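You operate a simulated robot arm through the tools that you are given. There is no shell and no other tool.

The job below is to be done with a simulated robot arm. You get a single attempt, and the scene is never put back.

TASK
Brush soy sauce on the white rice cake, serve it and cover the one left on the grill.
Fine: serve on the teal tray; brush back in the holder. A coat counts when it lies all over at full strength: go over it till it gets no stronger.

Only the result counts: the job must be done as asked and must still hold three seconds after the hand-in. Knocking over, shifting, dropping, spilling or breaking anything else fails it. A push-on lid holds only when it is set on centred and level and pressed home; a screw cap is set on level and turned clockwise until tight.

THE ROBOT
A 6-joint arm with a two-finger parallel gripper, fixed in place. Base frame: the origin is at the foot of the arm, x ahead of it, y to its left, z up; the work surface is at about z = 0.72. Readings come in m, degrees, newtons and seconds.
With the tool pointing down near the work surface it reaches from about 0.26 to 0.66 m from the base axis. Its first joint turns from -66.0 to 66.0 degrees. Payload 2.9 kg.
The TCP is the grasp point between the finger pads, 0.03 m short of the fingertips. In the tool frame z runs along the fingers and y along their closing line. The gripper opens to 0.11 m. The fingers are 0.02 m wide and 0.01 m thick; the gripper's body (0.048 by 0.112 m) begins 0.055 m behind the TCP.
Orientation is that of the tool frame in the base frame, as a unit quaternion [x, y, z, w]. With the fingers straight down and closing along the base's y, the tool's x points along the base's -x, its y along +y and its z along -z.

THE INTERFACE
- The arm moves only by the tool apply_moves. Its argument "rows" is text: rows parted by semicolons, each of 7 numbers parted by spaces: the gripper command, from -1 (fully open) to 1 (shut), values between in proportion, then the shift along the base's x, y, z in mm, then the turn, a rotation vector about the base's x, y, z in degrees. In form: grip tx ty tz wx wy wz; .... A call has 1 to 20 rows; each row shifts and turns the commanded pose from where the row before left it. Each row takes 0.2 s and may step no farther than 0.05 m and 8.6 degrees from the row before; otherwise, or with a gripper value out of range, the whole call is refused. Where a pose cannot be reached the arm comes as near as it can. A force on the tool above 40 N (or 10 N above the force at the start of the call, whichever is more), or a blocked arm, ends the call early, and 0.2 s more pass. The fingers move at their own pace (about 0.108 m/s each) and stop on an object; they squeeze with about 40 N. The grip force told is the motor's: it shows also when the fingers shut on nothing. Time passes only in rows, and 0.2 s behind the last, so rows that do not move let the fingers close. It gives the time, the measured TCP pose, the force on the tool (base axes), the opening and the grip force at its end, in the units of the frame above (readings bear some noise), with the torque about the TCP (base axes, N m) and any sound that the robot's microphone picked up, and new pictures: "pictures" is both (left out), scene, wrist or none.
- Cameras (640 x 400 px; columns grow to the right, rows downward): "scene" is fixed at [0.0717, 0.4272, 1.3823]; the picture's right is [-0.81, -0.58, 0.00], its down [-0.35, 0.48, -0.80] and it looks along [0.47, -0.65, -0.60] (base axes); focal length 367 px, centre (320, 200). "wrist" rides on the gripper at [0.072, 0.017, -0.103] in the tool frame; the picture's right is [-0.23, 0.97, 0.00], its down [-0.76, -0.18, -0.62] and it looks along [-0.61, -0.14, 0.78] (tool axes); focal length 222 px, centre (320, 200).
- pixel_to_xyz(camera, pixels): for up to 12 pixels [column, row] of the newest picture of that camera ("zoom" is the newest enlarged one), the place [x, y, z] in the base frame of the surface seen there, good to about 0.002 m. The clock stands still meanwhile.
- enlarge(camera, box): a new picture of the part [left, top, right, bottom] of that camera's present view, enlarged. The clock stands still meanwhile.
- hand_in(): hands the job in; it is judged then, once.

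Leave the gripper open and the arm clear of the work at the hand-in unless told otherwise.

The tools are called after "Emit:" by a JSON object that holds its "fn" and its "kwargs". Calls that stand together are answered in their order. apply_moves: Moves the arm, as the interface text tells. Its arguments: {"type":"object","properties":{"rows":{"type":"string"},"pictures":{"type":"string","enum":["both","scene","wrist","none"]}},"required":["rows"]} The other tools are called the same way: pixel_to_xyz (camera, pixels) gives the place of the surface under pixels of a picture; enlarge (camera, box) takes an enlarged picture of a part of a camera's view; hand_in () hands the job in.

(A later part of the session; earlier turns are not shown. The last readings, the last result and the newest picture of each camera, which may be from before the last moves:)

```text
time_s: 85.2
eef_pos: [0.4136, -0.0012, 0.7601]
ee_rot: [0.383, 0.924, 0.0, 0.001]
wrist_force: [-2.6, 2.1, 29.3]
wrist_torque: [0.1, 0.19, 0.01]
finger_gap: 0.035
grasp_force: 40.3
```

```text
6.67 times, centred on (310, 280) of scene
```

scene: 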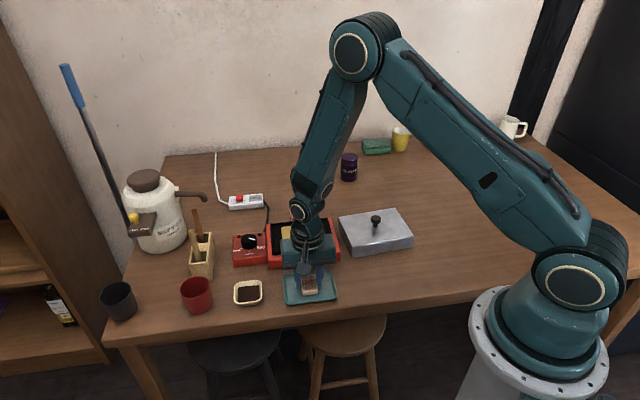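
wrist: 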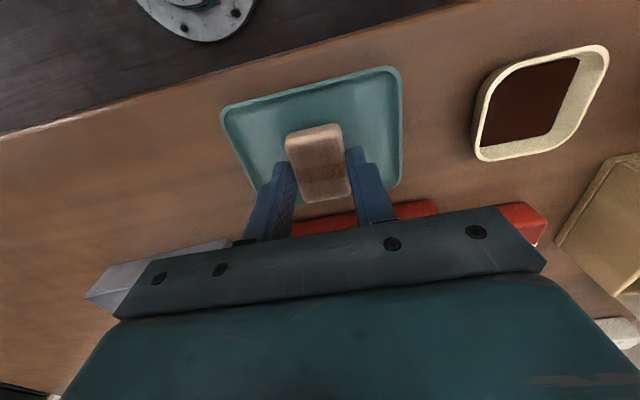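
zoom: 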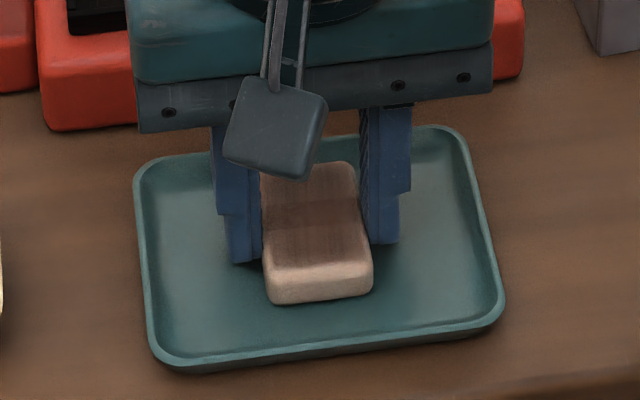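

The cake rests on the tray (29 N). I'll ease up 1 mm and open the fingers, then rise.

Emit:
{"fn": "apply_moves", "kwargs": {"rows": "1 0 0 1 0 0 0; 0.3 0 0 0 0 0 0; 0.1 0 0 0 0 0 0; 0.1 0 0 0 0 0 0; 0.1 0 0 15 0 0 0; 0.1 0 0 40 0 0 0; 0.1 0 0 45 0 0 0; 0.1 0 0 0 0 0 0", "pictures": "both"}}

Emit:
{"fn": "enlarge", "kwargs": {"camera": "scene", "box": [275, 250, 345, 310]}}

Emit:
{"fn": "enlarge", "kwargs": {"camera": "wrist", "box": [220, 40, 420, 200]}}

```text
time_s: 87.0
eef_pos: [0.4107, -0.0021, 0.8599]
ee_rot: [0.383, 0.924, 0.0, 0.0]
wrist_force: [-0.1, 0.0, 0.6]
wrist_torque: [0.0, 0.0, 0.0]
finger_gap: 0.0496
grasp_force: 0.0
```

scene: 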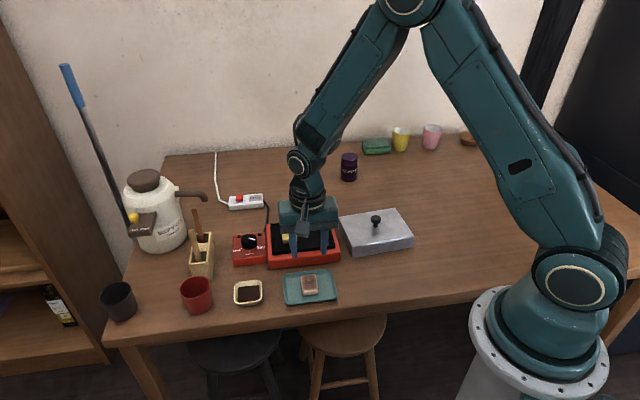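
wrist: 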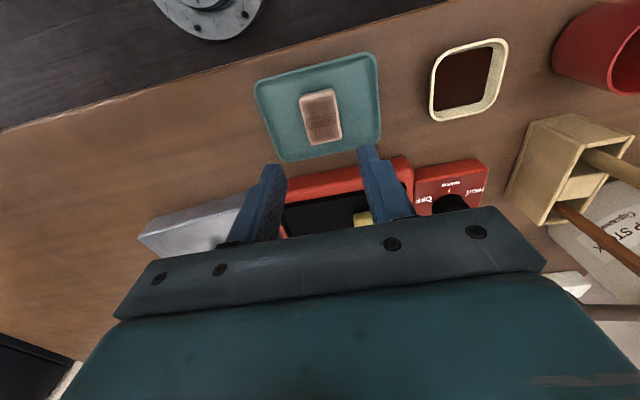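

```text
6.67 times, centred on (310, 280) of scene
```

zoom: 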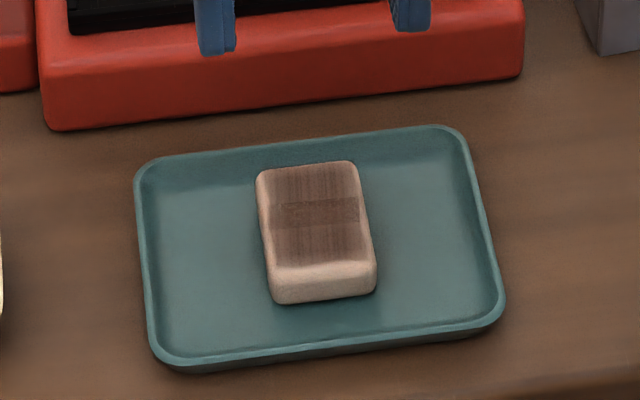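

```text
2.50 times, centred on (320, 120) of wrist
```

zoom: 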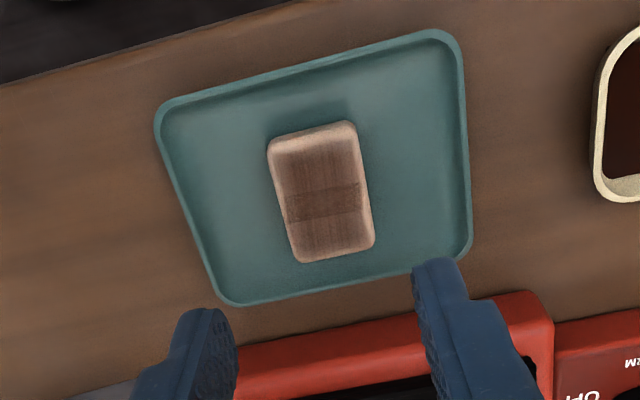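

The coated cake rests in the middle of the teal tray. Next is the lid. I'll measure its knob and corners in a scene zoom.

Emit:
{"fn": "enlarge", "kwargs": {"camera": "scene", "box": [330, 195, 425, 265]}}

```text
5.71 times, centred on (378, 230) of scene
```

zoom: 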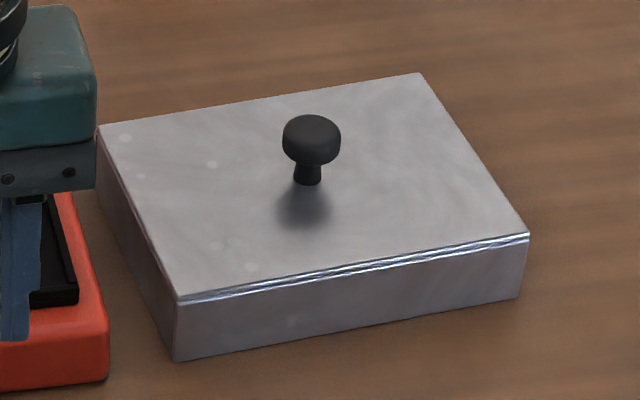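

Emit:
{"fn": "pixel_to_xyz", "kwargs": {"camera": "zoom", "pixels": [[105, 130], [418, 77], [525, 235], [180, 295], [312, 125], [312, 150], [307, 175], [295, 155], [330, 150], [310, 140], [175, 355], [520, 297]]}}

Emit:
{"fn": "pixel_to_xyz", "kwargs": {"camera": "zoom", "pixels": [[307, 187], [260, 100], [470, 155], [350, 265], [142, 210], [300, 120], [325, 120], [311, 117], [285, 140], [339, 138], [307, 183], [230, 200]]}}

```text
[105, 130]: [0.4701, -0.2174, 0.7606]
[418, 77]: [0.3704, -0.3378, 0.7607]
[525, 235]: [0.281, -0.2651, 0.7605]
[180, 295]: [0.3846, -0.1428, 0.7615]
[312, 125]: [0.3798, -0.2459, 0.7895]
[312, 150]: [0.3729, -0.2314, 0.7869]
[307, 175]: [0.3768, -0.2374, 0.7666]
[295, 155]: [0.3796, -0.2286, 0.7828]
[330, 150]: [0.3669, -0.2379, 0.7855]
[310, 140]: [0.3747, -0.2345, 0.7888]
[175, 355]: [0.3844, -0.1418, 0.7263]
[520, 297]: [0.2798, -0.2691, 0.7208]
```

```text
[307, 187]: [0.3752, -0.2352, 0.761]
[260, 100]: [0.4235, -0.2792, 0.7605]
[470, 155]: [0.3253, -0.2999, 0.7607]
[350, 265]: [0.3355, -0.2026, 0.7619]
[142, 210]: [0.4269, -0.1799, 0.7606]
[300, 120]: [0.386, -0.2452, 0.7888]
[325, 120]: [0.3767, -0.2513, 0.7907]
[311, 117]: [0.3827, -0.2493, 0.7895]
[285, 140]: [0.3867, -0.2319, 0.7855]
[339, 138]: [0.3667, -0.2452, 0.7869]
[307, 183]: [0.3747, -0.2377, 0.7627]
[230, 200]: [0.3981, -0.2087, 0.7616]
```

The lid's knob is near (0.377, −0.242), and its head spans z 0.772–0.790. The lid is about 0.158 × 0.115 m at ~50°, the grill plate 0.151 × 0.104 at ~45°, so the fit is rather tight. I'll move above the grill to measure its plate precisely from above.

Emit:
{"fn": "apply_moves", "kwargs": {"rows": "0.1 0 0 30 0 0 0; 0.1 26.8 -29.1 20 0 0 0; 0.1 26.8 -29.1 20 0 0 0; 0.1 26.7 -29.1 16 0 0 0; 0.1 26.7 -29.2 0 0 0 0; 0.1 0 0 0 0 0 0; 0.1 0 0 0 0 0 0", "pictures": "both"}}

Emit:
{"fn": "enlarge", "kwargs": {"camera": "wrist", "box": [230, 20, 410, 140]}}

```text
time_s: 88.6
eef_pos: [0.518, -0.119, 0.9447]
ee_rot: [0.383, 0.924, 0.0, 0.0]
wrist_force: [0.8, -0.3, -0.8]
wrist_torque: [0.03, 0.01, 0.02]
finger_gap: 0.0495
grasp_force: 0.2
```

scene: 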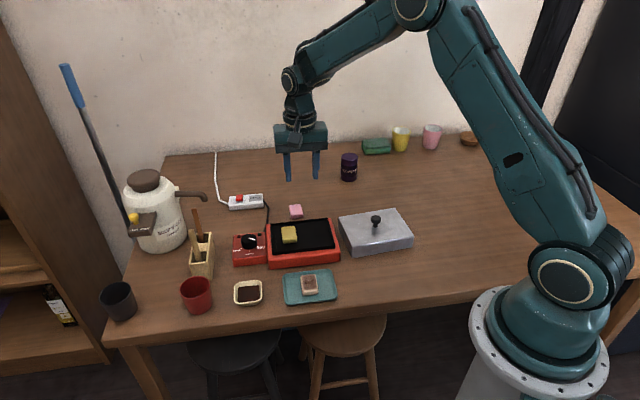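
wrist: 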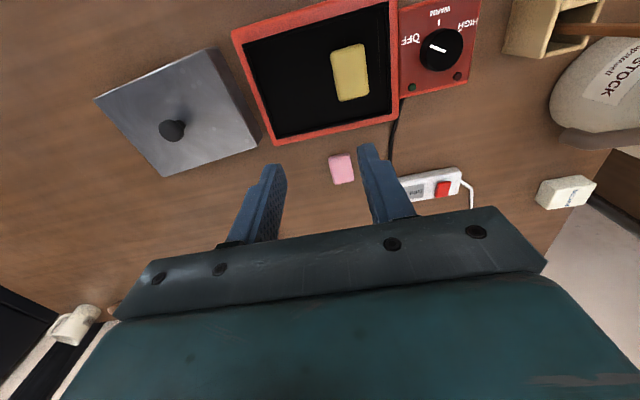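

```text
3.33 times, centred on (320, 80) of wrist
```

zoom: 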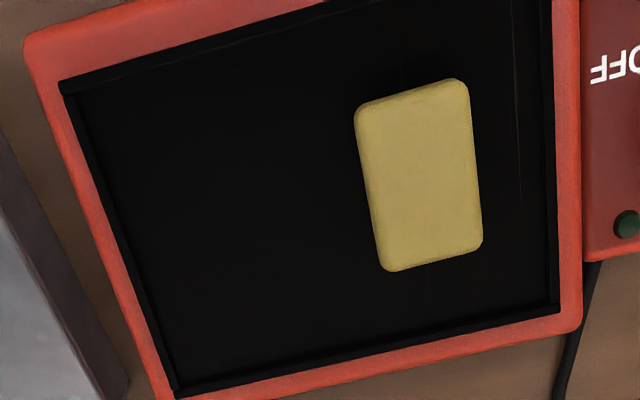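

Emit:
{"fn": "enlarge", "kwargs": {"camera": "wrist", "box": [225, 0, 415, 150]}}

```text
2.67 times, centred on (320, 75) of wrist
```

zoom: 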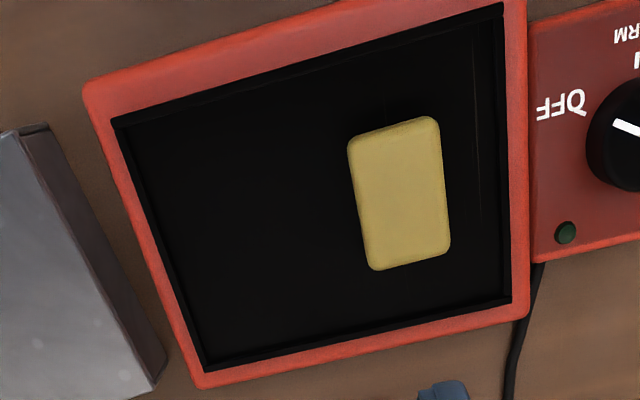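

Emit:
{"fn": "pixel_to_xyz", "kwargs": {"camera": "zoom", "pixels": [[128, 155], [160, 245], [192, 335], [200, 98], [300, 69], [400, 39], [504, 60], [507, 150], [509, 250], [280, 351], [360, 333], [440, 315]]}}

Emit:
{"fn": "pixel_to_xyz", "kwargs": {"camera": "zoom", "pixels": [[114, 124], [501, 6], [510, 299], [204, 368], [88, 90], [200, 384], [525, 315], [522, 5], [300, 200], [140, 250], [520, 150], [360, 350]]}}

```text
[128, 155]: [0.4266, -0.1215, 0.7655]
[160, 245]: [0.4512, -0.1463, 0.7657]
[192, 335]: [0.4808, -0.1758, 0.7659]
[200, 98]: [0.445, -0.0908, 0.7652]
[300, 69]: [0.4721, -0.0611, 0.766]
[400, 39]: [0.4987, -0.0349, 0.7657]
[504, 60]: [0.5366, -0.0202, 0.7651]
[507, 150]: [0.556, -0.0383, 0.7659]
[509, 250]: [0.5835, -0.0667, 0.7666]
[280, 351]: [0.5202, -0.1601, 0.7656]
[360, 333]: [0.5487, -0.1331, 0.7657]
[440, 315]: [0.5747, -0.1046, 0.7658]
```

```text
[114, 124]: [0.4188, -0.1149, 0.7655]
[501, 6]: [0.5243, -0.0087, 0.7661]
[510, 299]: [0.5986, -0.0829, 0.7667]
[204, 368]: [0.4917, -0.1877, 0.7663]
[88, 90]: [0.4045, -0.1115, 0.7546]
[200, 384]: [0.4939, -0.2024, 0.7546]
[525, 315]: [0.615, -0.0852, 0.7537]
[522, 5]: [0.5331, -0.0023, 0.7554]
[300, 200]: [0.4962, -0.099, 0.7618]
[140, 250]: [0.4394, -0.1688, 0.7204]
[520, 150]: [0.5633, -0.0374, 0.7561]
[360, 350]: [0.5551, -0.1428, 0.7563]
```

The grill plate is centred at about (0.509, −0.099), 0.150 × 0.1035 m, exactly at 45°, with its rim at 0.766 and the red body top at ~0.756. Now I'll move above the lid for the same kind of measurement.

Emit:
{"fn": "apply_moves", "kwargs": {"rows": "0.1 -33 -35.2 0 0 0 0; 0.1 -33 -35.2 0 0 0 0; 0.1 -33 -35.3 0 0 0 0; 0.1 -33 -35.3 0 0 0 0; 0.1 0 0 0 0 0 0; 0.1 0 0 0 0 0 0", "pictures": "both"}}

Emit:
{"fn": "enlarge", "kwargs": {"camera": "wrist", "box": [225, 0, 415, 150]}}

```text
time_s: 90.0
eef_pos: [0.3866, -0.2588, 0.9436]
ee_rot: [0.383, 0.924, 0.0, 0.0]
wrist_force: [0.2, -0.2, 0.3]
wrist_torque: [0.0, -0.02, -0.01]
finger_gap: 0.0493
grasp_force: 0.0
```

scene: 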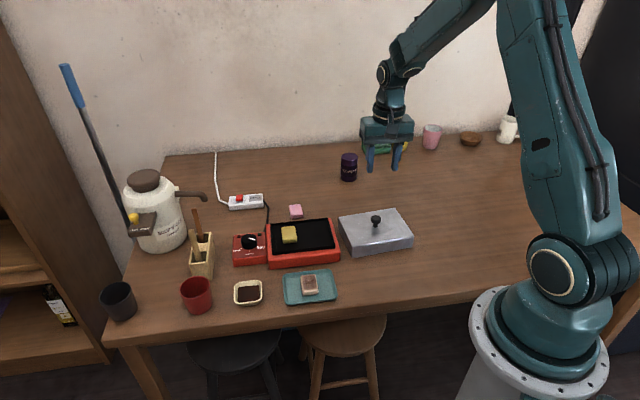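
wrist: 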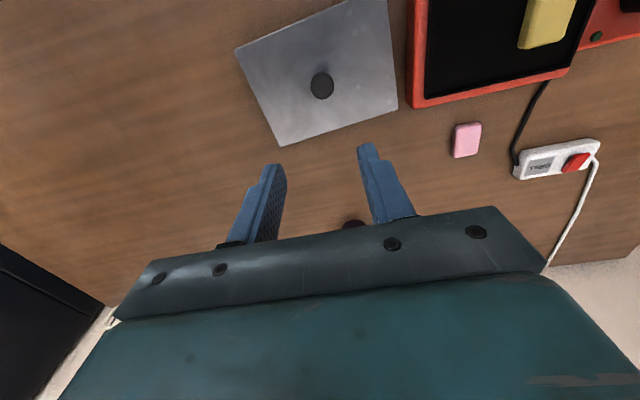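

```text
2.67 times, centred on (320, 75) of wrist
```

zoom: 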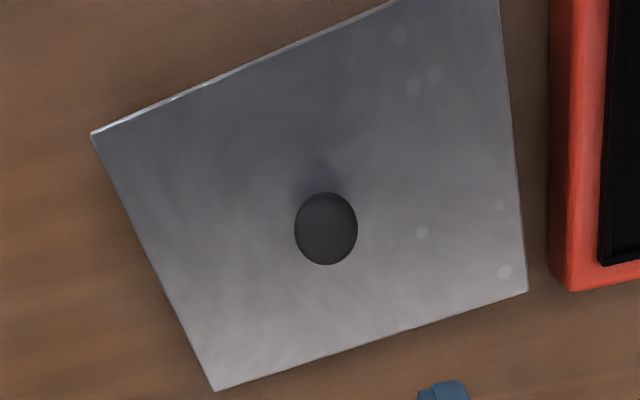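

Emit:
{"fn": "pixel_to_xyz", "kwargs": {"camera": "zoom", "pixels": [[122, 190], [156, 260], [191, 333], [290, 363], [370, 337], [450, 311], [500, 50], [508, 130], [518, 220], [152, 113], [232, 77], [312, 41]]}}

Emit:
{"fn": "pixel_to_xyz", "kwargs": {"camera": "zoom", "pixels": [[326, 228], [300, 228], [353, 228], [326, 198], [326, 260], [95, 137], [216, 387], [524, 289], [326, 215], [310, 245], [343, 245]]}}

```text
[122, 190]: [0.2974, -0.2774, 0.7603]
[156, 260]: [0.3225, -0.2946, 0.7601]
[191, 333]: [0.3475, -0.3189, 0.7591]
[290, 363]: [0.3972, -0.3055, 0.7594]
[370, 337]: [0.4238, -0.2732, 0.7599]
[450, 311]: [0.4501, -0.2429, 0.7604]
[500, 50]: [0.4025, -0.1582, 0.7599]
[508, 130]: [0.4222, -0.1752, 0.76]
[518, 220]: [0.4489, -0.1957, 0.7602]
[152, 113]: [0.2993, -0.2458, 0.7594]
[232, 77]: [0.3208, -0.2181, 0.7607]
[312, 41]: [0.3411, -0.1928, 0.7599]
```

```text
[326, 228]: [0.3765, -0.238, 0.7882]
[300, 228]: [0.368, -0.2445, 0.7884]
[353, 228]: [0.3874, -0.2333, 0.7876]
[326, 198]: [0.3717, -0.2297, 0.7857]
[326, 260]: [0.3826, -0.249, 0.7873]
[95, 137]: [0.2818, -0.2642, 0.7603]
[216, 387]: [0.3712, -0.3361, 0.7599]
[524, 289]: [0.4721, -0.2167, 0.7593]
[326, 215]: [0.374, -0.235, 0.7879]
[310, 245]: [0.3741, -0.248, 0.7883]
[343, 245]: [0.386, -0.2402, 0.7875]
```

The lid's centre and knob are at about (0.377, −0.240), its long axis at ≈50.4°, 0.158–0.160 × 0.115–0.117 m. I'll align the tool with it (turn +5.4°) and go down above the knob to z ≈ 0.83.

Emit:
{"fn": "apply_moves", "kwargs": {"rows": "0.1 -10 20.2 -30 0 0 5.4; 0.1 0 0 -40 0 0 0; 0.1 0 0 -40 0 0 0; 0.1 0 0 0 0 0 0; 0.1 0 0 0 0 0 0", "pictures": "both"}}

Emit:
{"fn": "enlarge", "kwargs": {"camera": "wrist", "box": [220, 60, 420, 220]}}

Emit:
{"fn": "enlarge", "kwargs": {"camera": "scene", "box": [330, 180, 425, 260]}}

```text
time_s: 91.2
eef_pos: [0.3758, -0.2421, 0.8349]
ee_rot: [0.339, 0.941, -0.001, 0.001]
wrist_force: [0.7, -0.3, 0.0]
wrist_torque: [0.0, -0.01, -0.01]
finger_gap: 0.0496
grasp_force: 0.0
```

scene: 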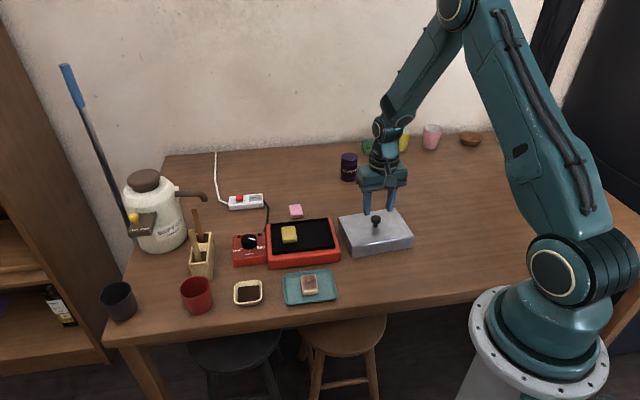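
wrist: 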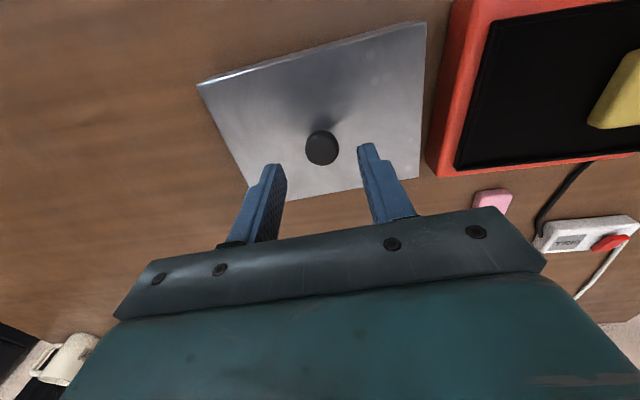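

```text
2.50 times, centred on (320, 140) of wrist
```

zoom: 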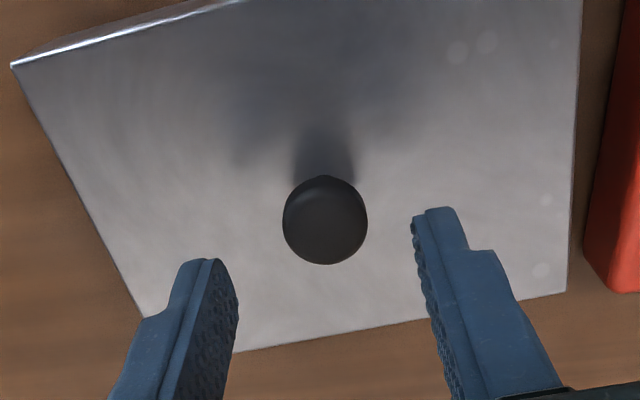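

```text
5.00 times, centred on (378, 220) of scene
```

zoom: 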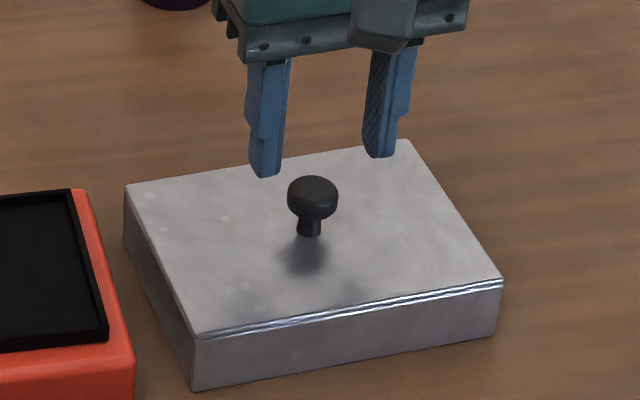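

Emit:
{"fn": "pixel_to_xyz", "kwargs": {"camera": "wrist", "pixels": [[322, 149], [307, 149], [337, 149], [322, 132], [322, 164], [322, 145], [312, 138], [332, 160]]}}

Emit:
{"fn": "pixel_to_xyz", "kwargs": {"camera": "zoom", "pixels": [[313, 190], [290, 195], [336, 195], [313, 212], [308, 232], [300, 232], [316, 228], [313, 178]]}}

```text
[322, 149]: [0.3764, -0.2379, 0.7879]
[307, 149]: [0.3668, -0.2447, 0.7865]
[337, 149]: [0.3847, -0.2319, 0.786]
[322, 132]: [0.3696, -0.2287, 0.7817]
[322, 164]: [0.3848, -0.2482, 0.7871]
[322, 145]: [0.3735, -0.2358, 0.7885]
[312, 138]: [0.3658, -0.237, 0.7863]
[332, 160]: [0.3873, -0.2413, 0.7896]
```

```text
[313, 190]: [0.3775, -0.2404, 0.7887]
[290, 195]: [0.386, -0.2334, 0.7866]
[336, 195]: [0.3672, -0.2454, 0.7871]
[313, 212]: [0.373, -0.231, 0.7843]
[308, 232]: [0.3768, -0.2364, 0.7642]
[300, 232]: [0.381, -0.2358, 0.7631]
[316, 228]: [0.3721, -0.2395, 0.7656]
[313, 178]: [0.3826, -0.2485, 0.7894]
```

The knob is centred between the fingers at (0.377, −0.239). I'll lower by about 39 mm so that the fingertips stop a few mm above the lid's top.

Emit:
{"fn": "apply_moves", "kwargs": {"rows": "0.1 0 0.5 -20 0 0 0; 0.1 0 0 -12 0 0 0; 0.1 0 0 -6 0 0 0; 0.1 0 0 0 0 0 0; 0.1 0 0 0 0 0 0", "pictures": "both"}}

Emit:
{"fn": "enlarge", "kwargs": {"camera": "scene", "box": [345, 190, 405, 240]}}

Emit:
{"fn": "enlarge", "kwargs": {"camera": "wrist", "box": [220, 80, 420, 240]}}

```text
time_s: 92.4
eef_pos: [0.3769, -0.2395, 0.7982]
ee_rot: [0.339, 0.941, 0.0, 0.001]
wrist_force: [0.0, 0.4, -0.5]
wrist_torque: [-0.04, 0.01, 0.03]
finger_gap: 0.0495
grasp_force: 0.1
```

scene: 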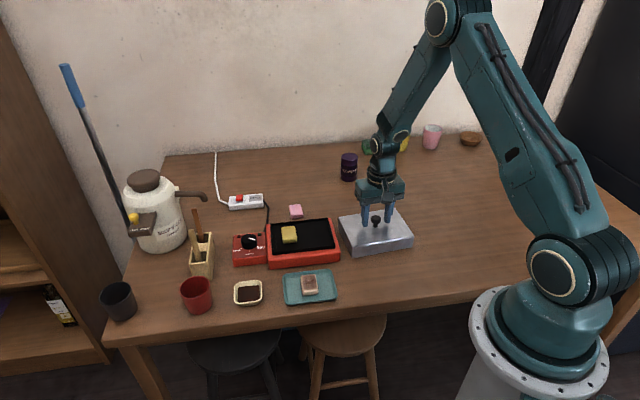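
wrist: 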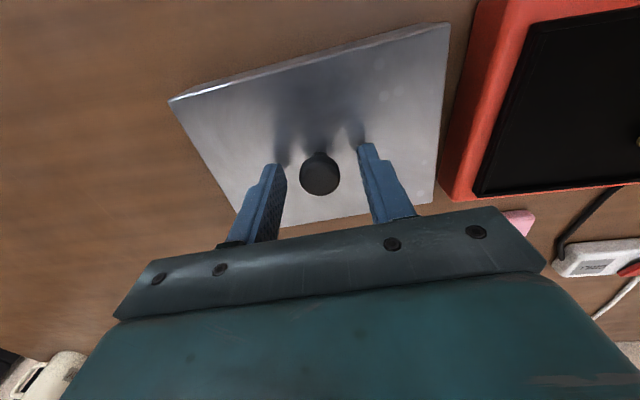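

```text
8.00 times, centred on (375, 215) of scene
```

zoom: 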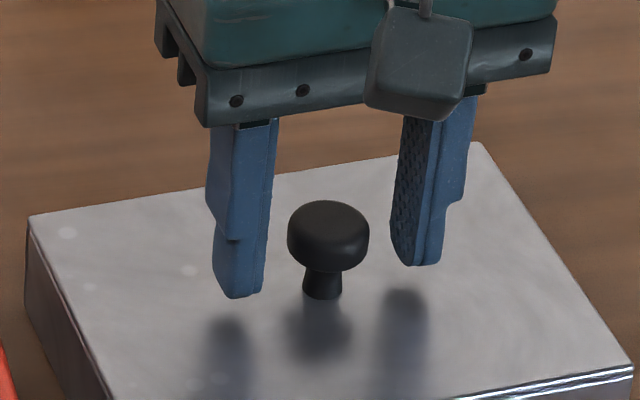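

```text
2.50 times, centred on (320, 160) of wrist
```

zoom: 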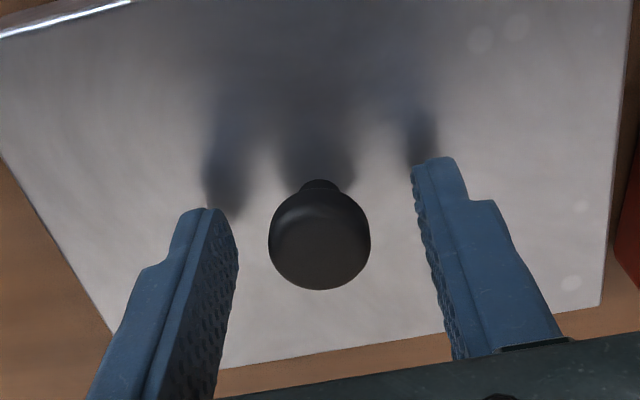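

Fingertips are about 8 mm above the lid and the knob is well centred. I'll lower 3 mm and close on the knob.

Emit:
{"fn": "apply_moves", "kwargs": {"rows": "0.1 0 0 -3 0 0 0; 0.3 0 0 0 0 0 0; 0.6 0 0 0 0 0 0; 1 0 0 0 0 0 0; 1 0 0 0 0 0 0; 1 0 0 0 0 0 0", "pictures": "both"}}

Emit:
{"fn": "enlarge", "kwargs": {"camera": "scene", "box": [330, 190, 425, 260]}}

```text
time_s: 93.8
eef_pos: [0.3771, -0.2391, 0.7956]
ee_rot: [0.338, 0.941, 0.001, 0.001]
wrist_force: [-0.1, -0.8, 0.5]
wrist_torque: [-0.05, 0.04, -0.02]
finger_gap: 0.0248
grasp_force: 39.8
```

scene: 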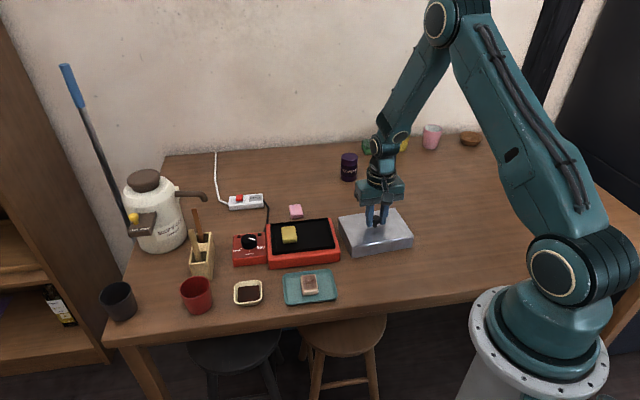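
wrist: 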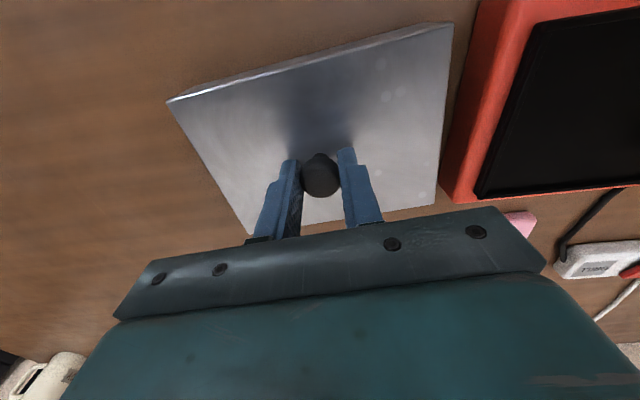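

```text
5.71 times, centred on (378, 225) of scene
```

zoom: 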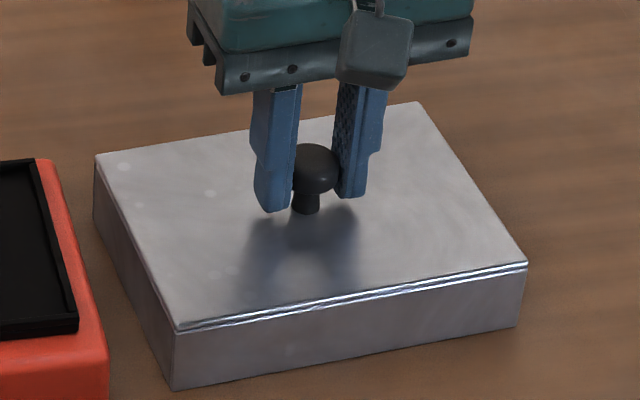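

Knob gripped at 25 mm. I'll lift slowly by 90 mm and check whether the lid hangs level.

Emit:
{"fn": "apply_moves", "kwargs": {"rows": "1 0 0 5 0 0 0; 1 0 0 10 0 0 0; 1 0 0 20 0 0 0; 1 0 0 25 0 0 0; 1 0 0 30 0 0 0; 1 0 0 0 0 0 0; 1 0 0 0 0 0 0", "pictures": "both"}}

Emit:
{"fn": "enlarge", "kwargs": {"camera": "scene", "box": [320, 150, 440, 250]}}

```text
time_s: 95.4
eef_pos: [0.3784, -0.2381, 0.8869]
ee_rot: [0.339, 0.941, 0.0, 0.0]
wrist_force: [-0.7, -0.1, -1.7]
wrist_torque: [-0.03, 0.02, -0.01]
finger_gap: 0.0248
grasp_force: 40.2
```

scene: 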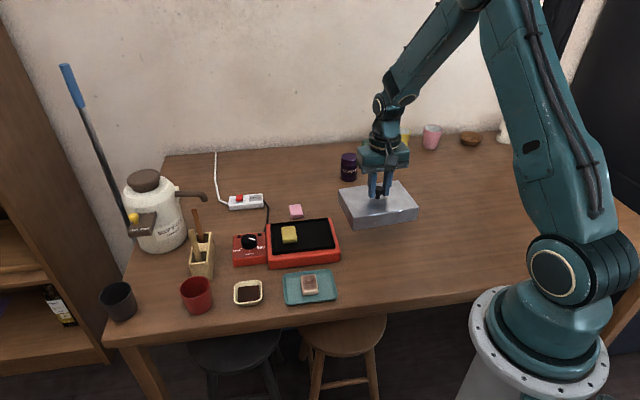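
wrist: 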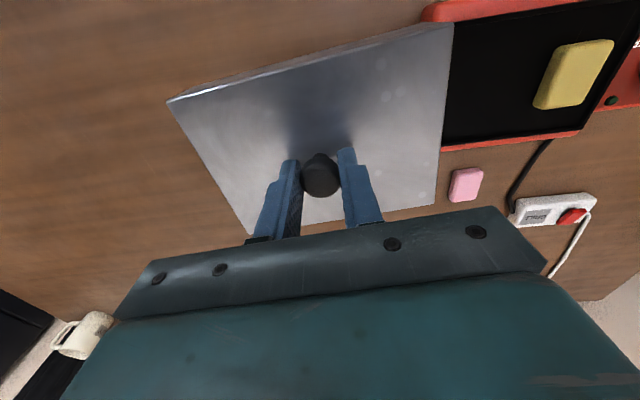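

```text
4.00 times, centred on (380, 200) of scene
```

zoom: 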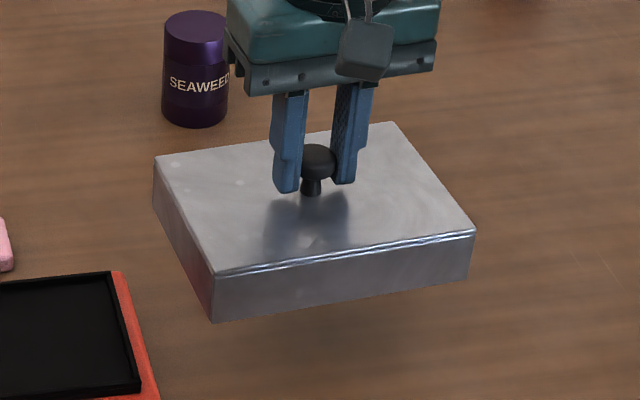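

The lid is up. I'll measure its top corners to check level and position relative to the tool.

Emit:
{"fn": "pixel_to_xyz", "kwargs": {"camera": "zoom", "pixels": [[160, 158], [393, 126], [471, 228], [218, 268], [187, 210], [430, 178], [345, 250], [250, 146], [255, 240], [400, 200]]}}

Emit:
{"fn": "pixel_to_xyz", "kwargs": {"camera": "wrist", "pixels": [[171, 101], [450, 27], [436, 202], [252, 232], [200, 152], [445, 110], [240, 83], [330, 60], [410, 38], [380, 212], [220, 185], [440, 160]]}}

```text
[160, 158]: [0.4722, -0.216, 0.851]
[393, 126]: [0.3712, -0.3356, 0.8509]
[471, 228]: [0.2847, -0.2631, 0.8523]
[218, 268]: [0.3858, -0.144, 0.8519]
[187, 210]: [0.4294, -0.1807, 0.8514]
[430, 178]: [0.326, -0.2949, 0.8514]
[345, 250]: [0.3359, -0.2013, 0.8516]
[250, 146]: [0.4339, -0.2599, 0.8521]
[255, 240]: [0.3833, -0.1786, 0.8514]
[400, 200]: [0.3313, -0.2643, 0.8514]
```

```text
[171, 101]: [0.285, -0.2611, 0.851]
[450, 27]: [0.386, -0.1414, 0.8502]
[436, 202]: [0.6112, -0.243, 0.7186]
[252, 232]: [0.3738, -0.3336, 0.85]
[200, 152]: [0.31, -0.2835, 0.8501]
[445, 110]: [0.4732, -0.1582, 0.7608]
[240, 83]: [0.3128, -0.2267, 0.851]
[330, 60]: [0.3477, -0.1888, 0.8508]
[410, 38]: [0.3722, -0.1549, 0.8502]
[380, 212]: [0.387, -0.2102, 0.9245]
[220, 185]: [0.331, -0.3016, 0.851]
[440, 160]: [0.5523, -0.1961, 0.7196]
```

The lid hangs level at about 50.1°; relative to the tool it is centred within 1 mm. I'll carry it over the grill, turning −5.2° to match its 45°, staying 3 cm above the cake.

Emit:
{"fn": "apply_moves", "kwargs": {"rows": "1 32.9 35.2 0 0 0 -1.3; 1 32.9 35.2 0 0 0 -1.3; 1 32.9 35.2 0 0 0 -1.3; 1 33 35.2 0 0 0 -1.3; 1 0 0 0 0 0 0; 1 0 0 0 0 0 0", "pictures": "both"}}

Emit:
{"fn": "enlarge", "kwargs": {"camera": "scene", "box": [250, 180, 360, 275]}}

Emit:
{"fn": "enlarge", "kwargs": {"camera": "wrist", "box": [150, 0, 490, 250]}}

```text
time_s: 96.8
eef_pos: [0.5097, -0.0979, 0.8849]
ee_rot: [0.38, 0.925, 0.0, -0.001]
wrist_force: [-0.8, 0.1, -1.7]
wrist_torque: [0.01, -0.02, 0.01]
finger_gap: 0.0246
grasp_force: 40.1
```

scene: 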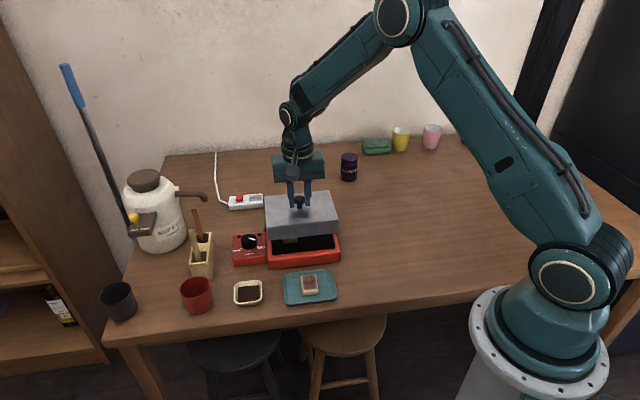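
wrist: 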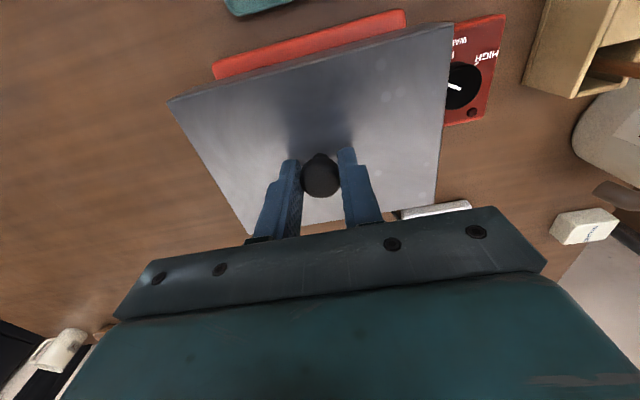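

```text
4.21 times, centred on (305, 228) of scene
```

zoom: 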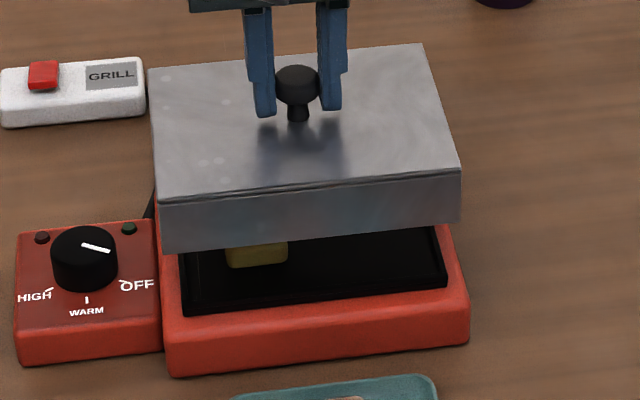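

```text
1.60 times, centred on (320, 125) of wrist
```

zoom: 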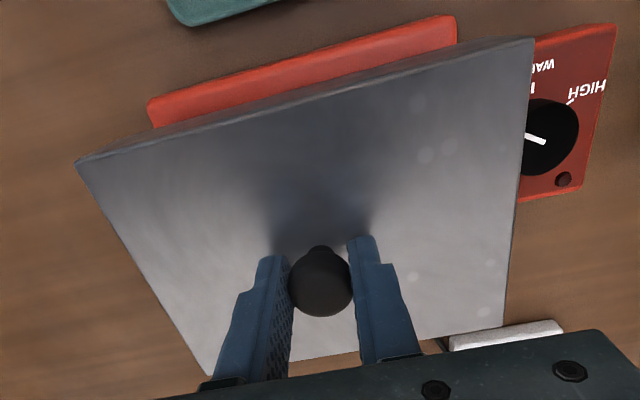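

Now I'll measure the lid's corners over the grill.

Emit:
{"fn": "enlarge", "kwargs": {"camera": "scene", "box": [255, 180, 350, 245]}}

```text
6.15 times, centred on (302, 212) of scene
```

zoom: 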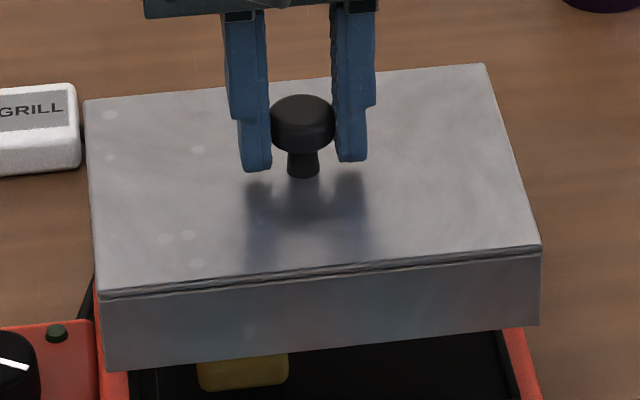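

Emit:
{"fn": "pixel_to_xyz", "kwargs": {"camera": "zoom", "pixels": [[90, 103], [480, 67], [535, 242], [104, 288], [96, 200], [510, 160], [320, 268], [160, 97], [420, 73], [200, 280], [440, 254]]}}

Emit:
{"fn": "pixel_to_xyz", "kwargs": {"camera": "wrist", "pixels": [[171, 101], [450, 27], [252, 232], [200, 152], [240, 83], [330, 60], [410, 38], [220, 185], [444, 110], [440, 160], [436, 198]]}}

```text
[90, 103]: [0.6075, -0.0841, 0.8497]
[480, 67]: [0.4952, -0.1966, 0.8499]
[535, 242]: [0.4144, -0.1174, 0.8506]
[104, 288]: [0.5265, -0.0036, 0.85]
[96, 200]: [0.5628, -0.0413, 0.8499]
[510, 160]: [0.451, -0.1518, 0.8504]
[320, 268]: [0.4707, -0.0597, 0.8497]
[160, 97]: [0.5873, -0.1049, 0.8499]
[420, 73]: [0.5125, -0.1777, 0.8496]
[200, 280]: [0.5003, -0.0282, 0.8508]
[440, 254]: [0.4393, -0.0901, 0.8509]
```

```text
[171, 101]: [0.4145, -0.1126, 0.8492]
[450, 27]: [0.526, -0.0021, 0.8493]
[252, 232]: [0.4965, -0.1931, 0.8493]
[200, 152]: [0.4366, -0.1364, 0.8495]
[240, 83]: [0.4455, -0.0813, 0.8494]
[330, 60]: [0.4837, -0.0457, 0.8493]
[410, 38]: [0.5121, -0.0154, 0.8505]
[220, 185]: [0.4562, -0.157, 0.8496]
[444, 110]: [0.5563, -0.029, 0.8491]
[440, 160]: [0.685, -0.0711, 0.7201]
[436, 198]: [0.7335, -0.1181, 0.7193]
```

By both cameras the lid is about 1.3 mm too far along the long axis and 1.2 mm too far along the short one, and ~0.4° turned. I'll correct that (−1.8 mm in x, −0.4°) and lower 34 mm to just above the plate's rim.

Emit:
{"fn": "apply_moves", "kwargs": {"rows": "1 -1.8 0 0 0 0 -0.4; 1 0 0 -12 0 0 0; 1 0 0 -12 0 0 0; 1 0 0 -10 0 0 0; 1 0 0 0 0 0 0; 1 0 0 0 0 0 0", "pictures": "both"}}

Emit:
{"fn": "enlarge", "kwargs": {"camera": "scene", "box": [255, 195, 350, 275]}}

Emit:
{"fn": "enlarge", "kwargs": {"camera": "wrist", "box": [150, 0, 490, 250]}}

```text
time_s: 98.2
eef_pos: [0.5064, -0.0969, 0.8514]
ee_rot: [0.383, 0.924, 0.0, 0.0]
wrist_force: [0.5, -0.5, -2.5]
wrist_torque: [-0.01, -0.02, 0.02]
finger_gap: 0.0245
grasp_force: 39.9
```

scene: 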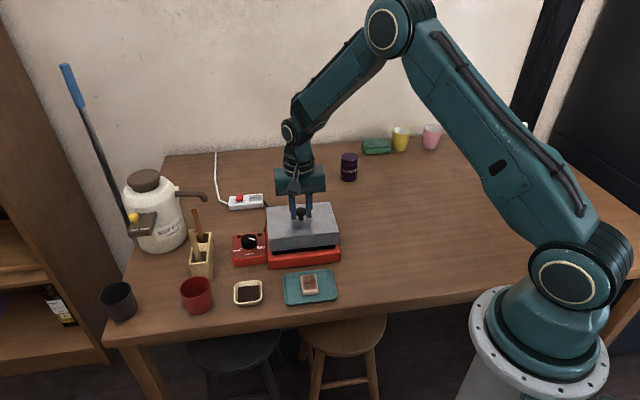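
wrist: 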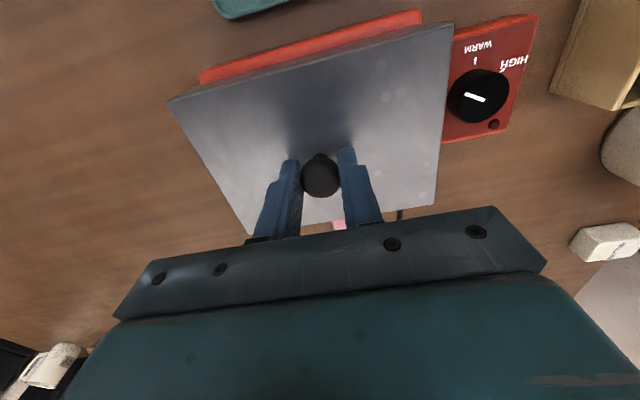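

```text
5.00 times, centred on (302, 235) of scene
```

zoom: 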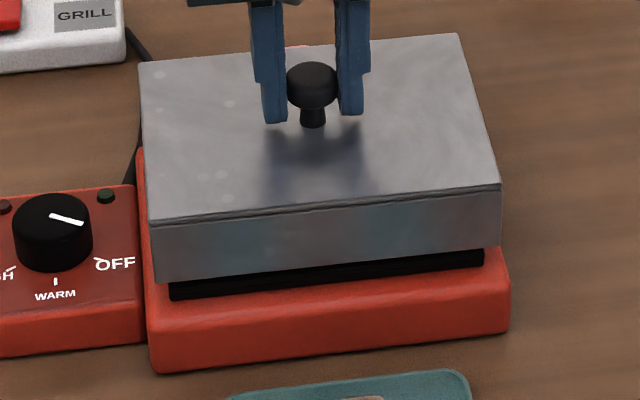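

```text
1.60 times, centred on (320, 125) of wrist
```

zoom: 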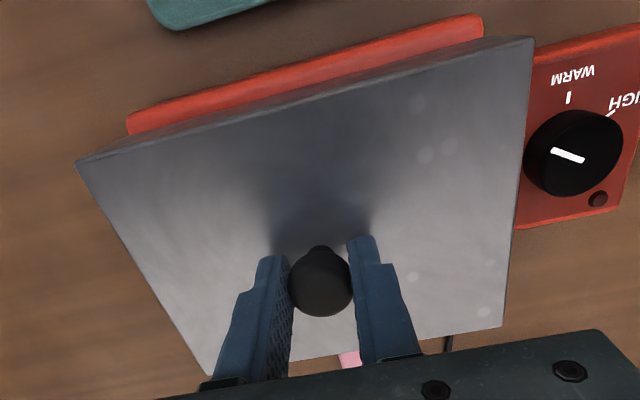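

In the zoom the plate's front edge (x 170–484) lies symmetrically under the lid's front edge (x 153–501). I'll verify by measurement.

Emit:
{"fn": "pixel_to_xyz", "kwargs": {"camera": "zoom", "pixels": [[142, 65], [456, 37], [497, 183], [152, 215], [145, 140], [478, 110], [320, 200], [200, 60], [400, 42], [172, 287], [482, 253], [330, 270]]}}

Emit:
{"fn": "pixel_to_xyz", "kwargs": {"camera": "zoom", "pixels": [[156, 278], [498, 245], [330, 262], [172, 297], [483, 264], [146, 270], [505, 270], [153, 325], [240, 280], [420, 258]]}}

```text
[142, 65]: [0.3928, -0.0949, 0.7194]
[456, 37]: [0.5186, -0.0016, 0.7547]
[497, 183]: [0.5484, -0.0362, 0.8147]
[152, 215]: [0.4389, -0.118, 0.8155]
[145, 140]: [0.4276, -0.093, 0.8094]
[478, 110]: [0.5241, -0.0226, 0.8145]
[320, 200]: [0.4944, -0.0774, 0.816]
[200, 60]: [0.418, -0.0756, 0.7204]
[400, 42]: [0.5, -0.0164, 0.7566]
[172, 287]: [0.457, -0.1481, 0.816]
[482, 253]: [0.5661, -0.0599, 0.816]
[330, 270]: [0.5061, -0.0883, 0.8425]
```

```text
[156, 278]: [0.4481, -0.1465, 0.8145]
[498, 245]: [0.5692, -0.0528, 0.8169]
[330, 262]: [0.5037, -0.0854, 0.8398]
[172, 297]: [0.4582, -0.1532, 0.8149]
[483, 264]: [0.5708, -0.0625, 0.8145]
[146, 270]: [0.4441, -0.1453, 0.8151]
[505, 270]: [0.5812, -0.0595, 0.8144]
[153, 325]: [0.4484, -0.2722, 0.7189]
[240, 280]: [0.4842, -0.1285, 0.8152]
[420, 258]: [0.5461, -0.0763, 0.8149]
```

Those went to the wrist zoom; I'll redo it with a fresh scene zoom.

Emit:
{"fn": "enlarge", "kwargs": {"camera": "scene", "box": [255, 195, 350, 275]}}

Emit:
{"fn": "pixel_to_xyz", "kwargs": {"camera": "zoom", "pixels": [[142, 65], [456, 37], [497, 183], [152, 215], [145, 140], [478, 110], [320, 200], [200, 60], [400, 42], [172, 290], [482, 257], [330, 274]]}}

Emit:
{"fn": "pixel_to_xyz", "kwargs": {"camera": "zoom", "pixels": [[156, 278], [498, 245], [330, 262], [172, 297], [483, 264], [144, 240], [505, 270], [153, 325], [240, 275], [420, 252]]}}

```text
5.00 times, centred on (302, 235) of scene
```

zoom: 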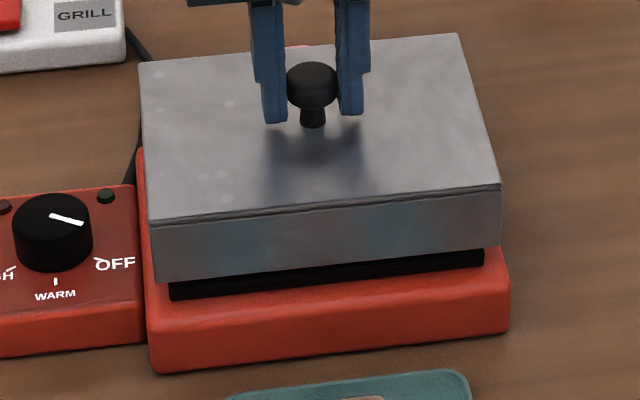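

```text
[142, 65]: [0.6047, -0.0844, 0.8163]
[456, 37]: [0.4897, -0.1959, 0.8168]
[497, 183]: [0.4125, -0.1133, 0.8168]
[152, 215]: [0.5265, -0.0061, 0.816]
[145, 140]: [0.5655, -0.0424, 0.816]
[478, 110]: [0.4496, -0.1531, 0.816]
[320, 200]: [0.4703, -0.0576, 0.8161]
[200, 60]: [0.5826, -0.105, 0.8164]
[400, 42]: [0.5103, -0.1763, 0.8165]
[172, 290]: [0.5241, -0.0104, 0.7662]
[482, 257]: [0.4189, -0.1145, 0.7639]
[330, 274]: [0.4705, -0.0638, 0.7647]
```

```text
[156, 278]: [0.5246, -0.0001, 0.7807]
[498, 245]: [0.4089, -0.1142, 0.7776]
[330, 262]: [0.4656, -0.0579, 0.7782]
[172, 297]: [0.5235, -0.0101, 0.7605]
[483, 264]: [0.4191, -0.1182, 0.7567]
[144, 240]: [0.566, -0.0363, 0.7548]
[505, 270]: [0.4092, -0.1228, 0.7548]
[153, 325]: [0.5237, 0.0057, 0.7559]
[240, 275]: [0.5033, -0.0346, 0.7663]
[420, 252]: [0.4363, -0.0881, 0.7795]
```

The lid's centre now matches the plate's within about 0.5 mm. I'll lower it further: 8 mm, then in small steps while watching the force.

Emit:
{"fn": "apply_moves", "kwargs": {"rows": "1 0 0 -4 0 0 0; 1 0 0 -4 0 0 0; 1 0 0 0 0 0 0", "pictures": "none"}}

Emit:
{"fn": "apply_moves", "kwargs": {"rows": "1 0 0 -2 0 0 0; 1 0 0 -2 0 0 0; 1 0 0 0 0 0 0", "pictures": "scene"}}

Emit:
{"fn": "enlarge", "kwargs": {"camera": "scene", "box": [255, 195, 350, 275]}}

```text
time_s: 99.0
eef_pos: [0.5071, -0.0973, 0.8434]
ee_rot: [0.384, 0.923, 0.0, 0.001]
wrist_force: [-0.1, 0.0, -1.5]
wrist_torque: [-0.04, -0.01, 0.01]
finger_gap: 0.0247
grasp_force: 39.2
```

```text
time_s: 99.8
eef_pos: [0.5066, -0.0976, 0.8403]
ee_rot: [0.384, 0.923, 0.0, 0.0]
wrist_force: [0.7, 1.1, -1.5]
wrist_torque: [0.0, 0.01, -0.02]
finger_gap: 0.0249
grasp_force: 39.5
```

scene: 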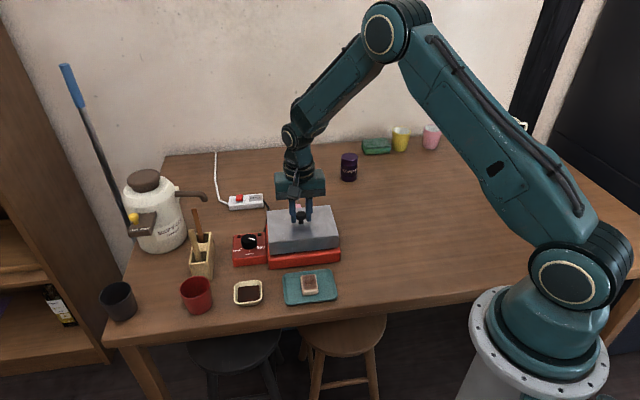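

```text
5.00 times, centred on (302, 235) of scene
```

zoom: 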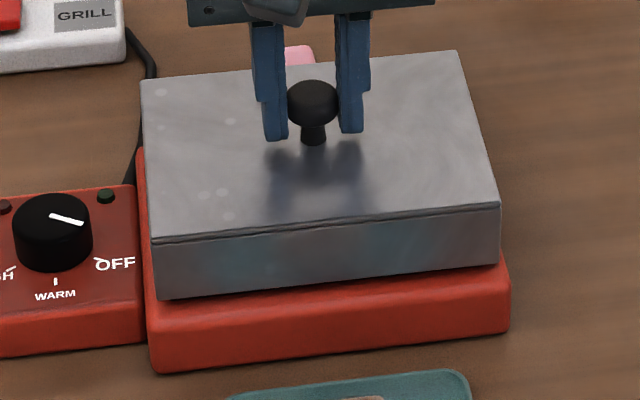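

The lid's bottom edge has passed the plate's rim without force. Continuing down in 2 mm steps.

Emit:
{"fn": "apply_moves", "kwargs": {"rows": "1 0 0 -2 0 0 0; 1 0 0 -2 0 0 0; 1 0 0 0 0 0 0", "pictures": "none"}}

Emit:
{"fn": "apply_moves", "kwargs": {"rows": "1 0 0 -1.5 0 0 0; 1 0 0 0 0 0 0", "pictures": "none"}}

Emit:
{"fn": "apply_moves", "kwargs": {"rows": "1 0 0 -1 0 0 0; 1 0 0 0 0 0 0", "pictures": "none"}}

```text
time_s: 100.6
eef_pos: [0.5074, -0.0971, 0.8357]
ee_rot: [0.384, 0.923, 0.0, -0.001]
wrist_force: [-0.5, -0.9, -1.9]
wrist_torque: [-0.03, -0.01, -0.01]
finger_gap: 0.0249
grasp_force: 39.8
```

```text
time_s: 101.2
eef_pos: [0.5072, -0.0979, 0.8344]
ee_rot: [0.384, 0.923, 0.0, 0.0]
wrist_force: [-0.2, 0.2, -2.1]
wrist_torque: [0.01, 0.0, 0.0]
finger_gap: 0.0247
grasp_force: 39.7
```

```text
time_s: 101.8
eef_pos: [0.5073, -0.0984, 0.8339]
ee_rot: [0.385, 0.923, 0.001, 0.0]
wrist_force: [0.6, 0.4, -1.8]
wrist_torque: [0.01, 0.01, -0.01]
finger_gap: 0.0247
grasp_force: 40.0
```

Emit:
{"fn": "apply_moves", "kwargs": {"rows": "1 0 0 -1 0 0 0; 1 0 0 0 0 0 0", "pictures": "none"}}

Emit:
{"fn": "apply_moves", "kwargs": {"rows": "1 0 0 -1 0 0 0; 1 0 0 0 0 0 0", "pictures": "none"}}

Emit:
{"fn": "apply_moves", "kwargs": {"rows": "1 0 0 -1 0 0 0; 1 0 0 0 0 0 0", "pictures": "both"}}

Emit:
{"fn": "enlarge", "kwargs": {"camera": "scene", "box": [255, 195, 350, 275]}}

```text
time_s: 102.4
eef_pos: [0.5072, -0.0991, 0.832]
ee_rot: [0.385, 0.923, 0.0, 0.0]
wrist_force: [-0.6, -1.0, -1.1]
wrist_torque: [0.03, 0.03, 0.01]
finger_gap: 0.0249
grasp_force: 40.2
```

```text
time_s: 103.0
eef_pos: [0.5079, -0.0986, 0.8319]
ee_rot: [0.384, 0.923, 0.0, 0.0]
wrist_force: [-3.0, -1.0, 6.1]
wrist_torque: [0.09, 0.18, -0.04]
finger_gap: 0.0248
grasp_force: 39.7
```

```text
time_s: 103.6
eef_pos: [0.5074, -0.099, 0.8309]
ee_rot: [0.385, 0.923, -0.001, 0.001]
wrist_force: [-10.6, -1.6, 26.9]
wrist_torque: [0.12, 0.33, -0.02]
finger_gap: 0.0245
grasp_force: 40.0
```

scene: 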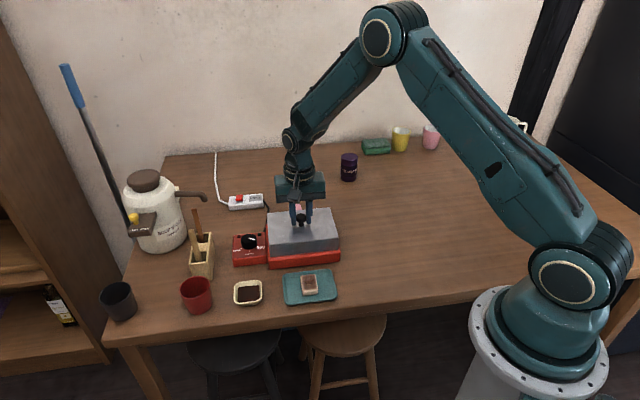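
wrist: 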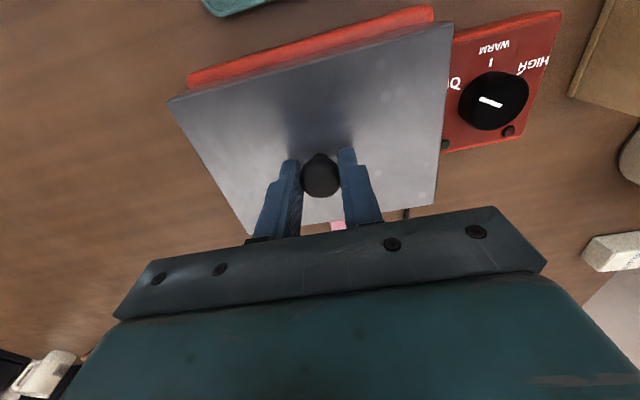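

```text
5.00 times, centred on (302, 235) of scene
```

zoom: 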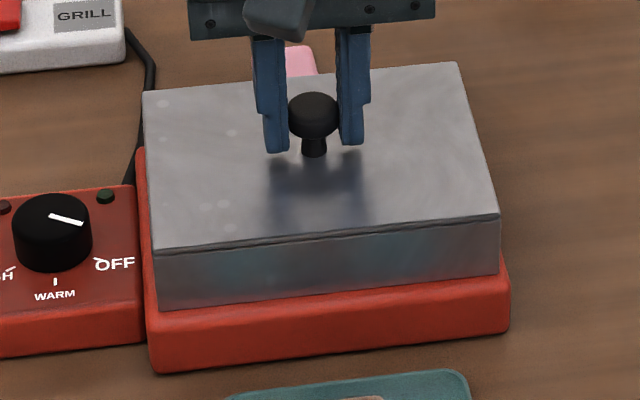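

Contact with 27 N. I'll check the lid's height and level.

Emit:
{"fn": "pixel_to_xyz", "kwargs": {"camera": "zoom", "pixels": [[147, 95], [455, 66], [495, 212], [156, 242], [250, 180], [420, 150], [165, 303], [495, 270], [330, 288], [330, 296], [165, 310], [490, 280]]}}

```text
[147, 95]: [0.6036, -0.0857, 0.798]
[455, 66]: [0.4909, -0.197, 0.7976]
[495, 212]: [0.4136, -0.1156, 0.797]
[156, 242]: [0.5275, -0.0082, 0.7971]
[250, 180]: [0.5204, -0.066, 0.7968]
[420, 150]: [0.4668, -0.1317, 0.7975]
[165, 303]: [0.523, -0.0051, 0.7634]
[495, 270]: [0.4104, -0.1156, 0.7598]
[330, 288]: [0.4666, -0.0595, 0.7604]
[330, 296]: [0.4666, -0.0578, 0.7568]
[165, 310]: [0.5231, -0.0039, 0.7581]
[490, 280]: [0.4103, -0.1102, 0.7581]
```

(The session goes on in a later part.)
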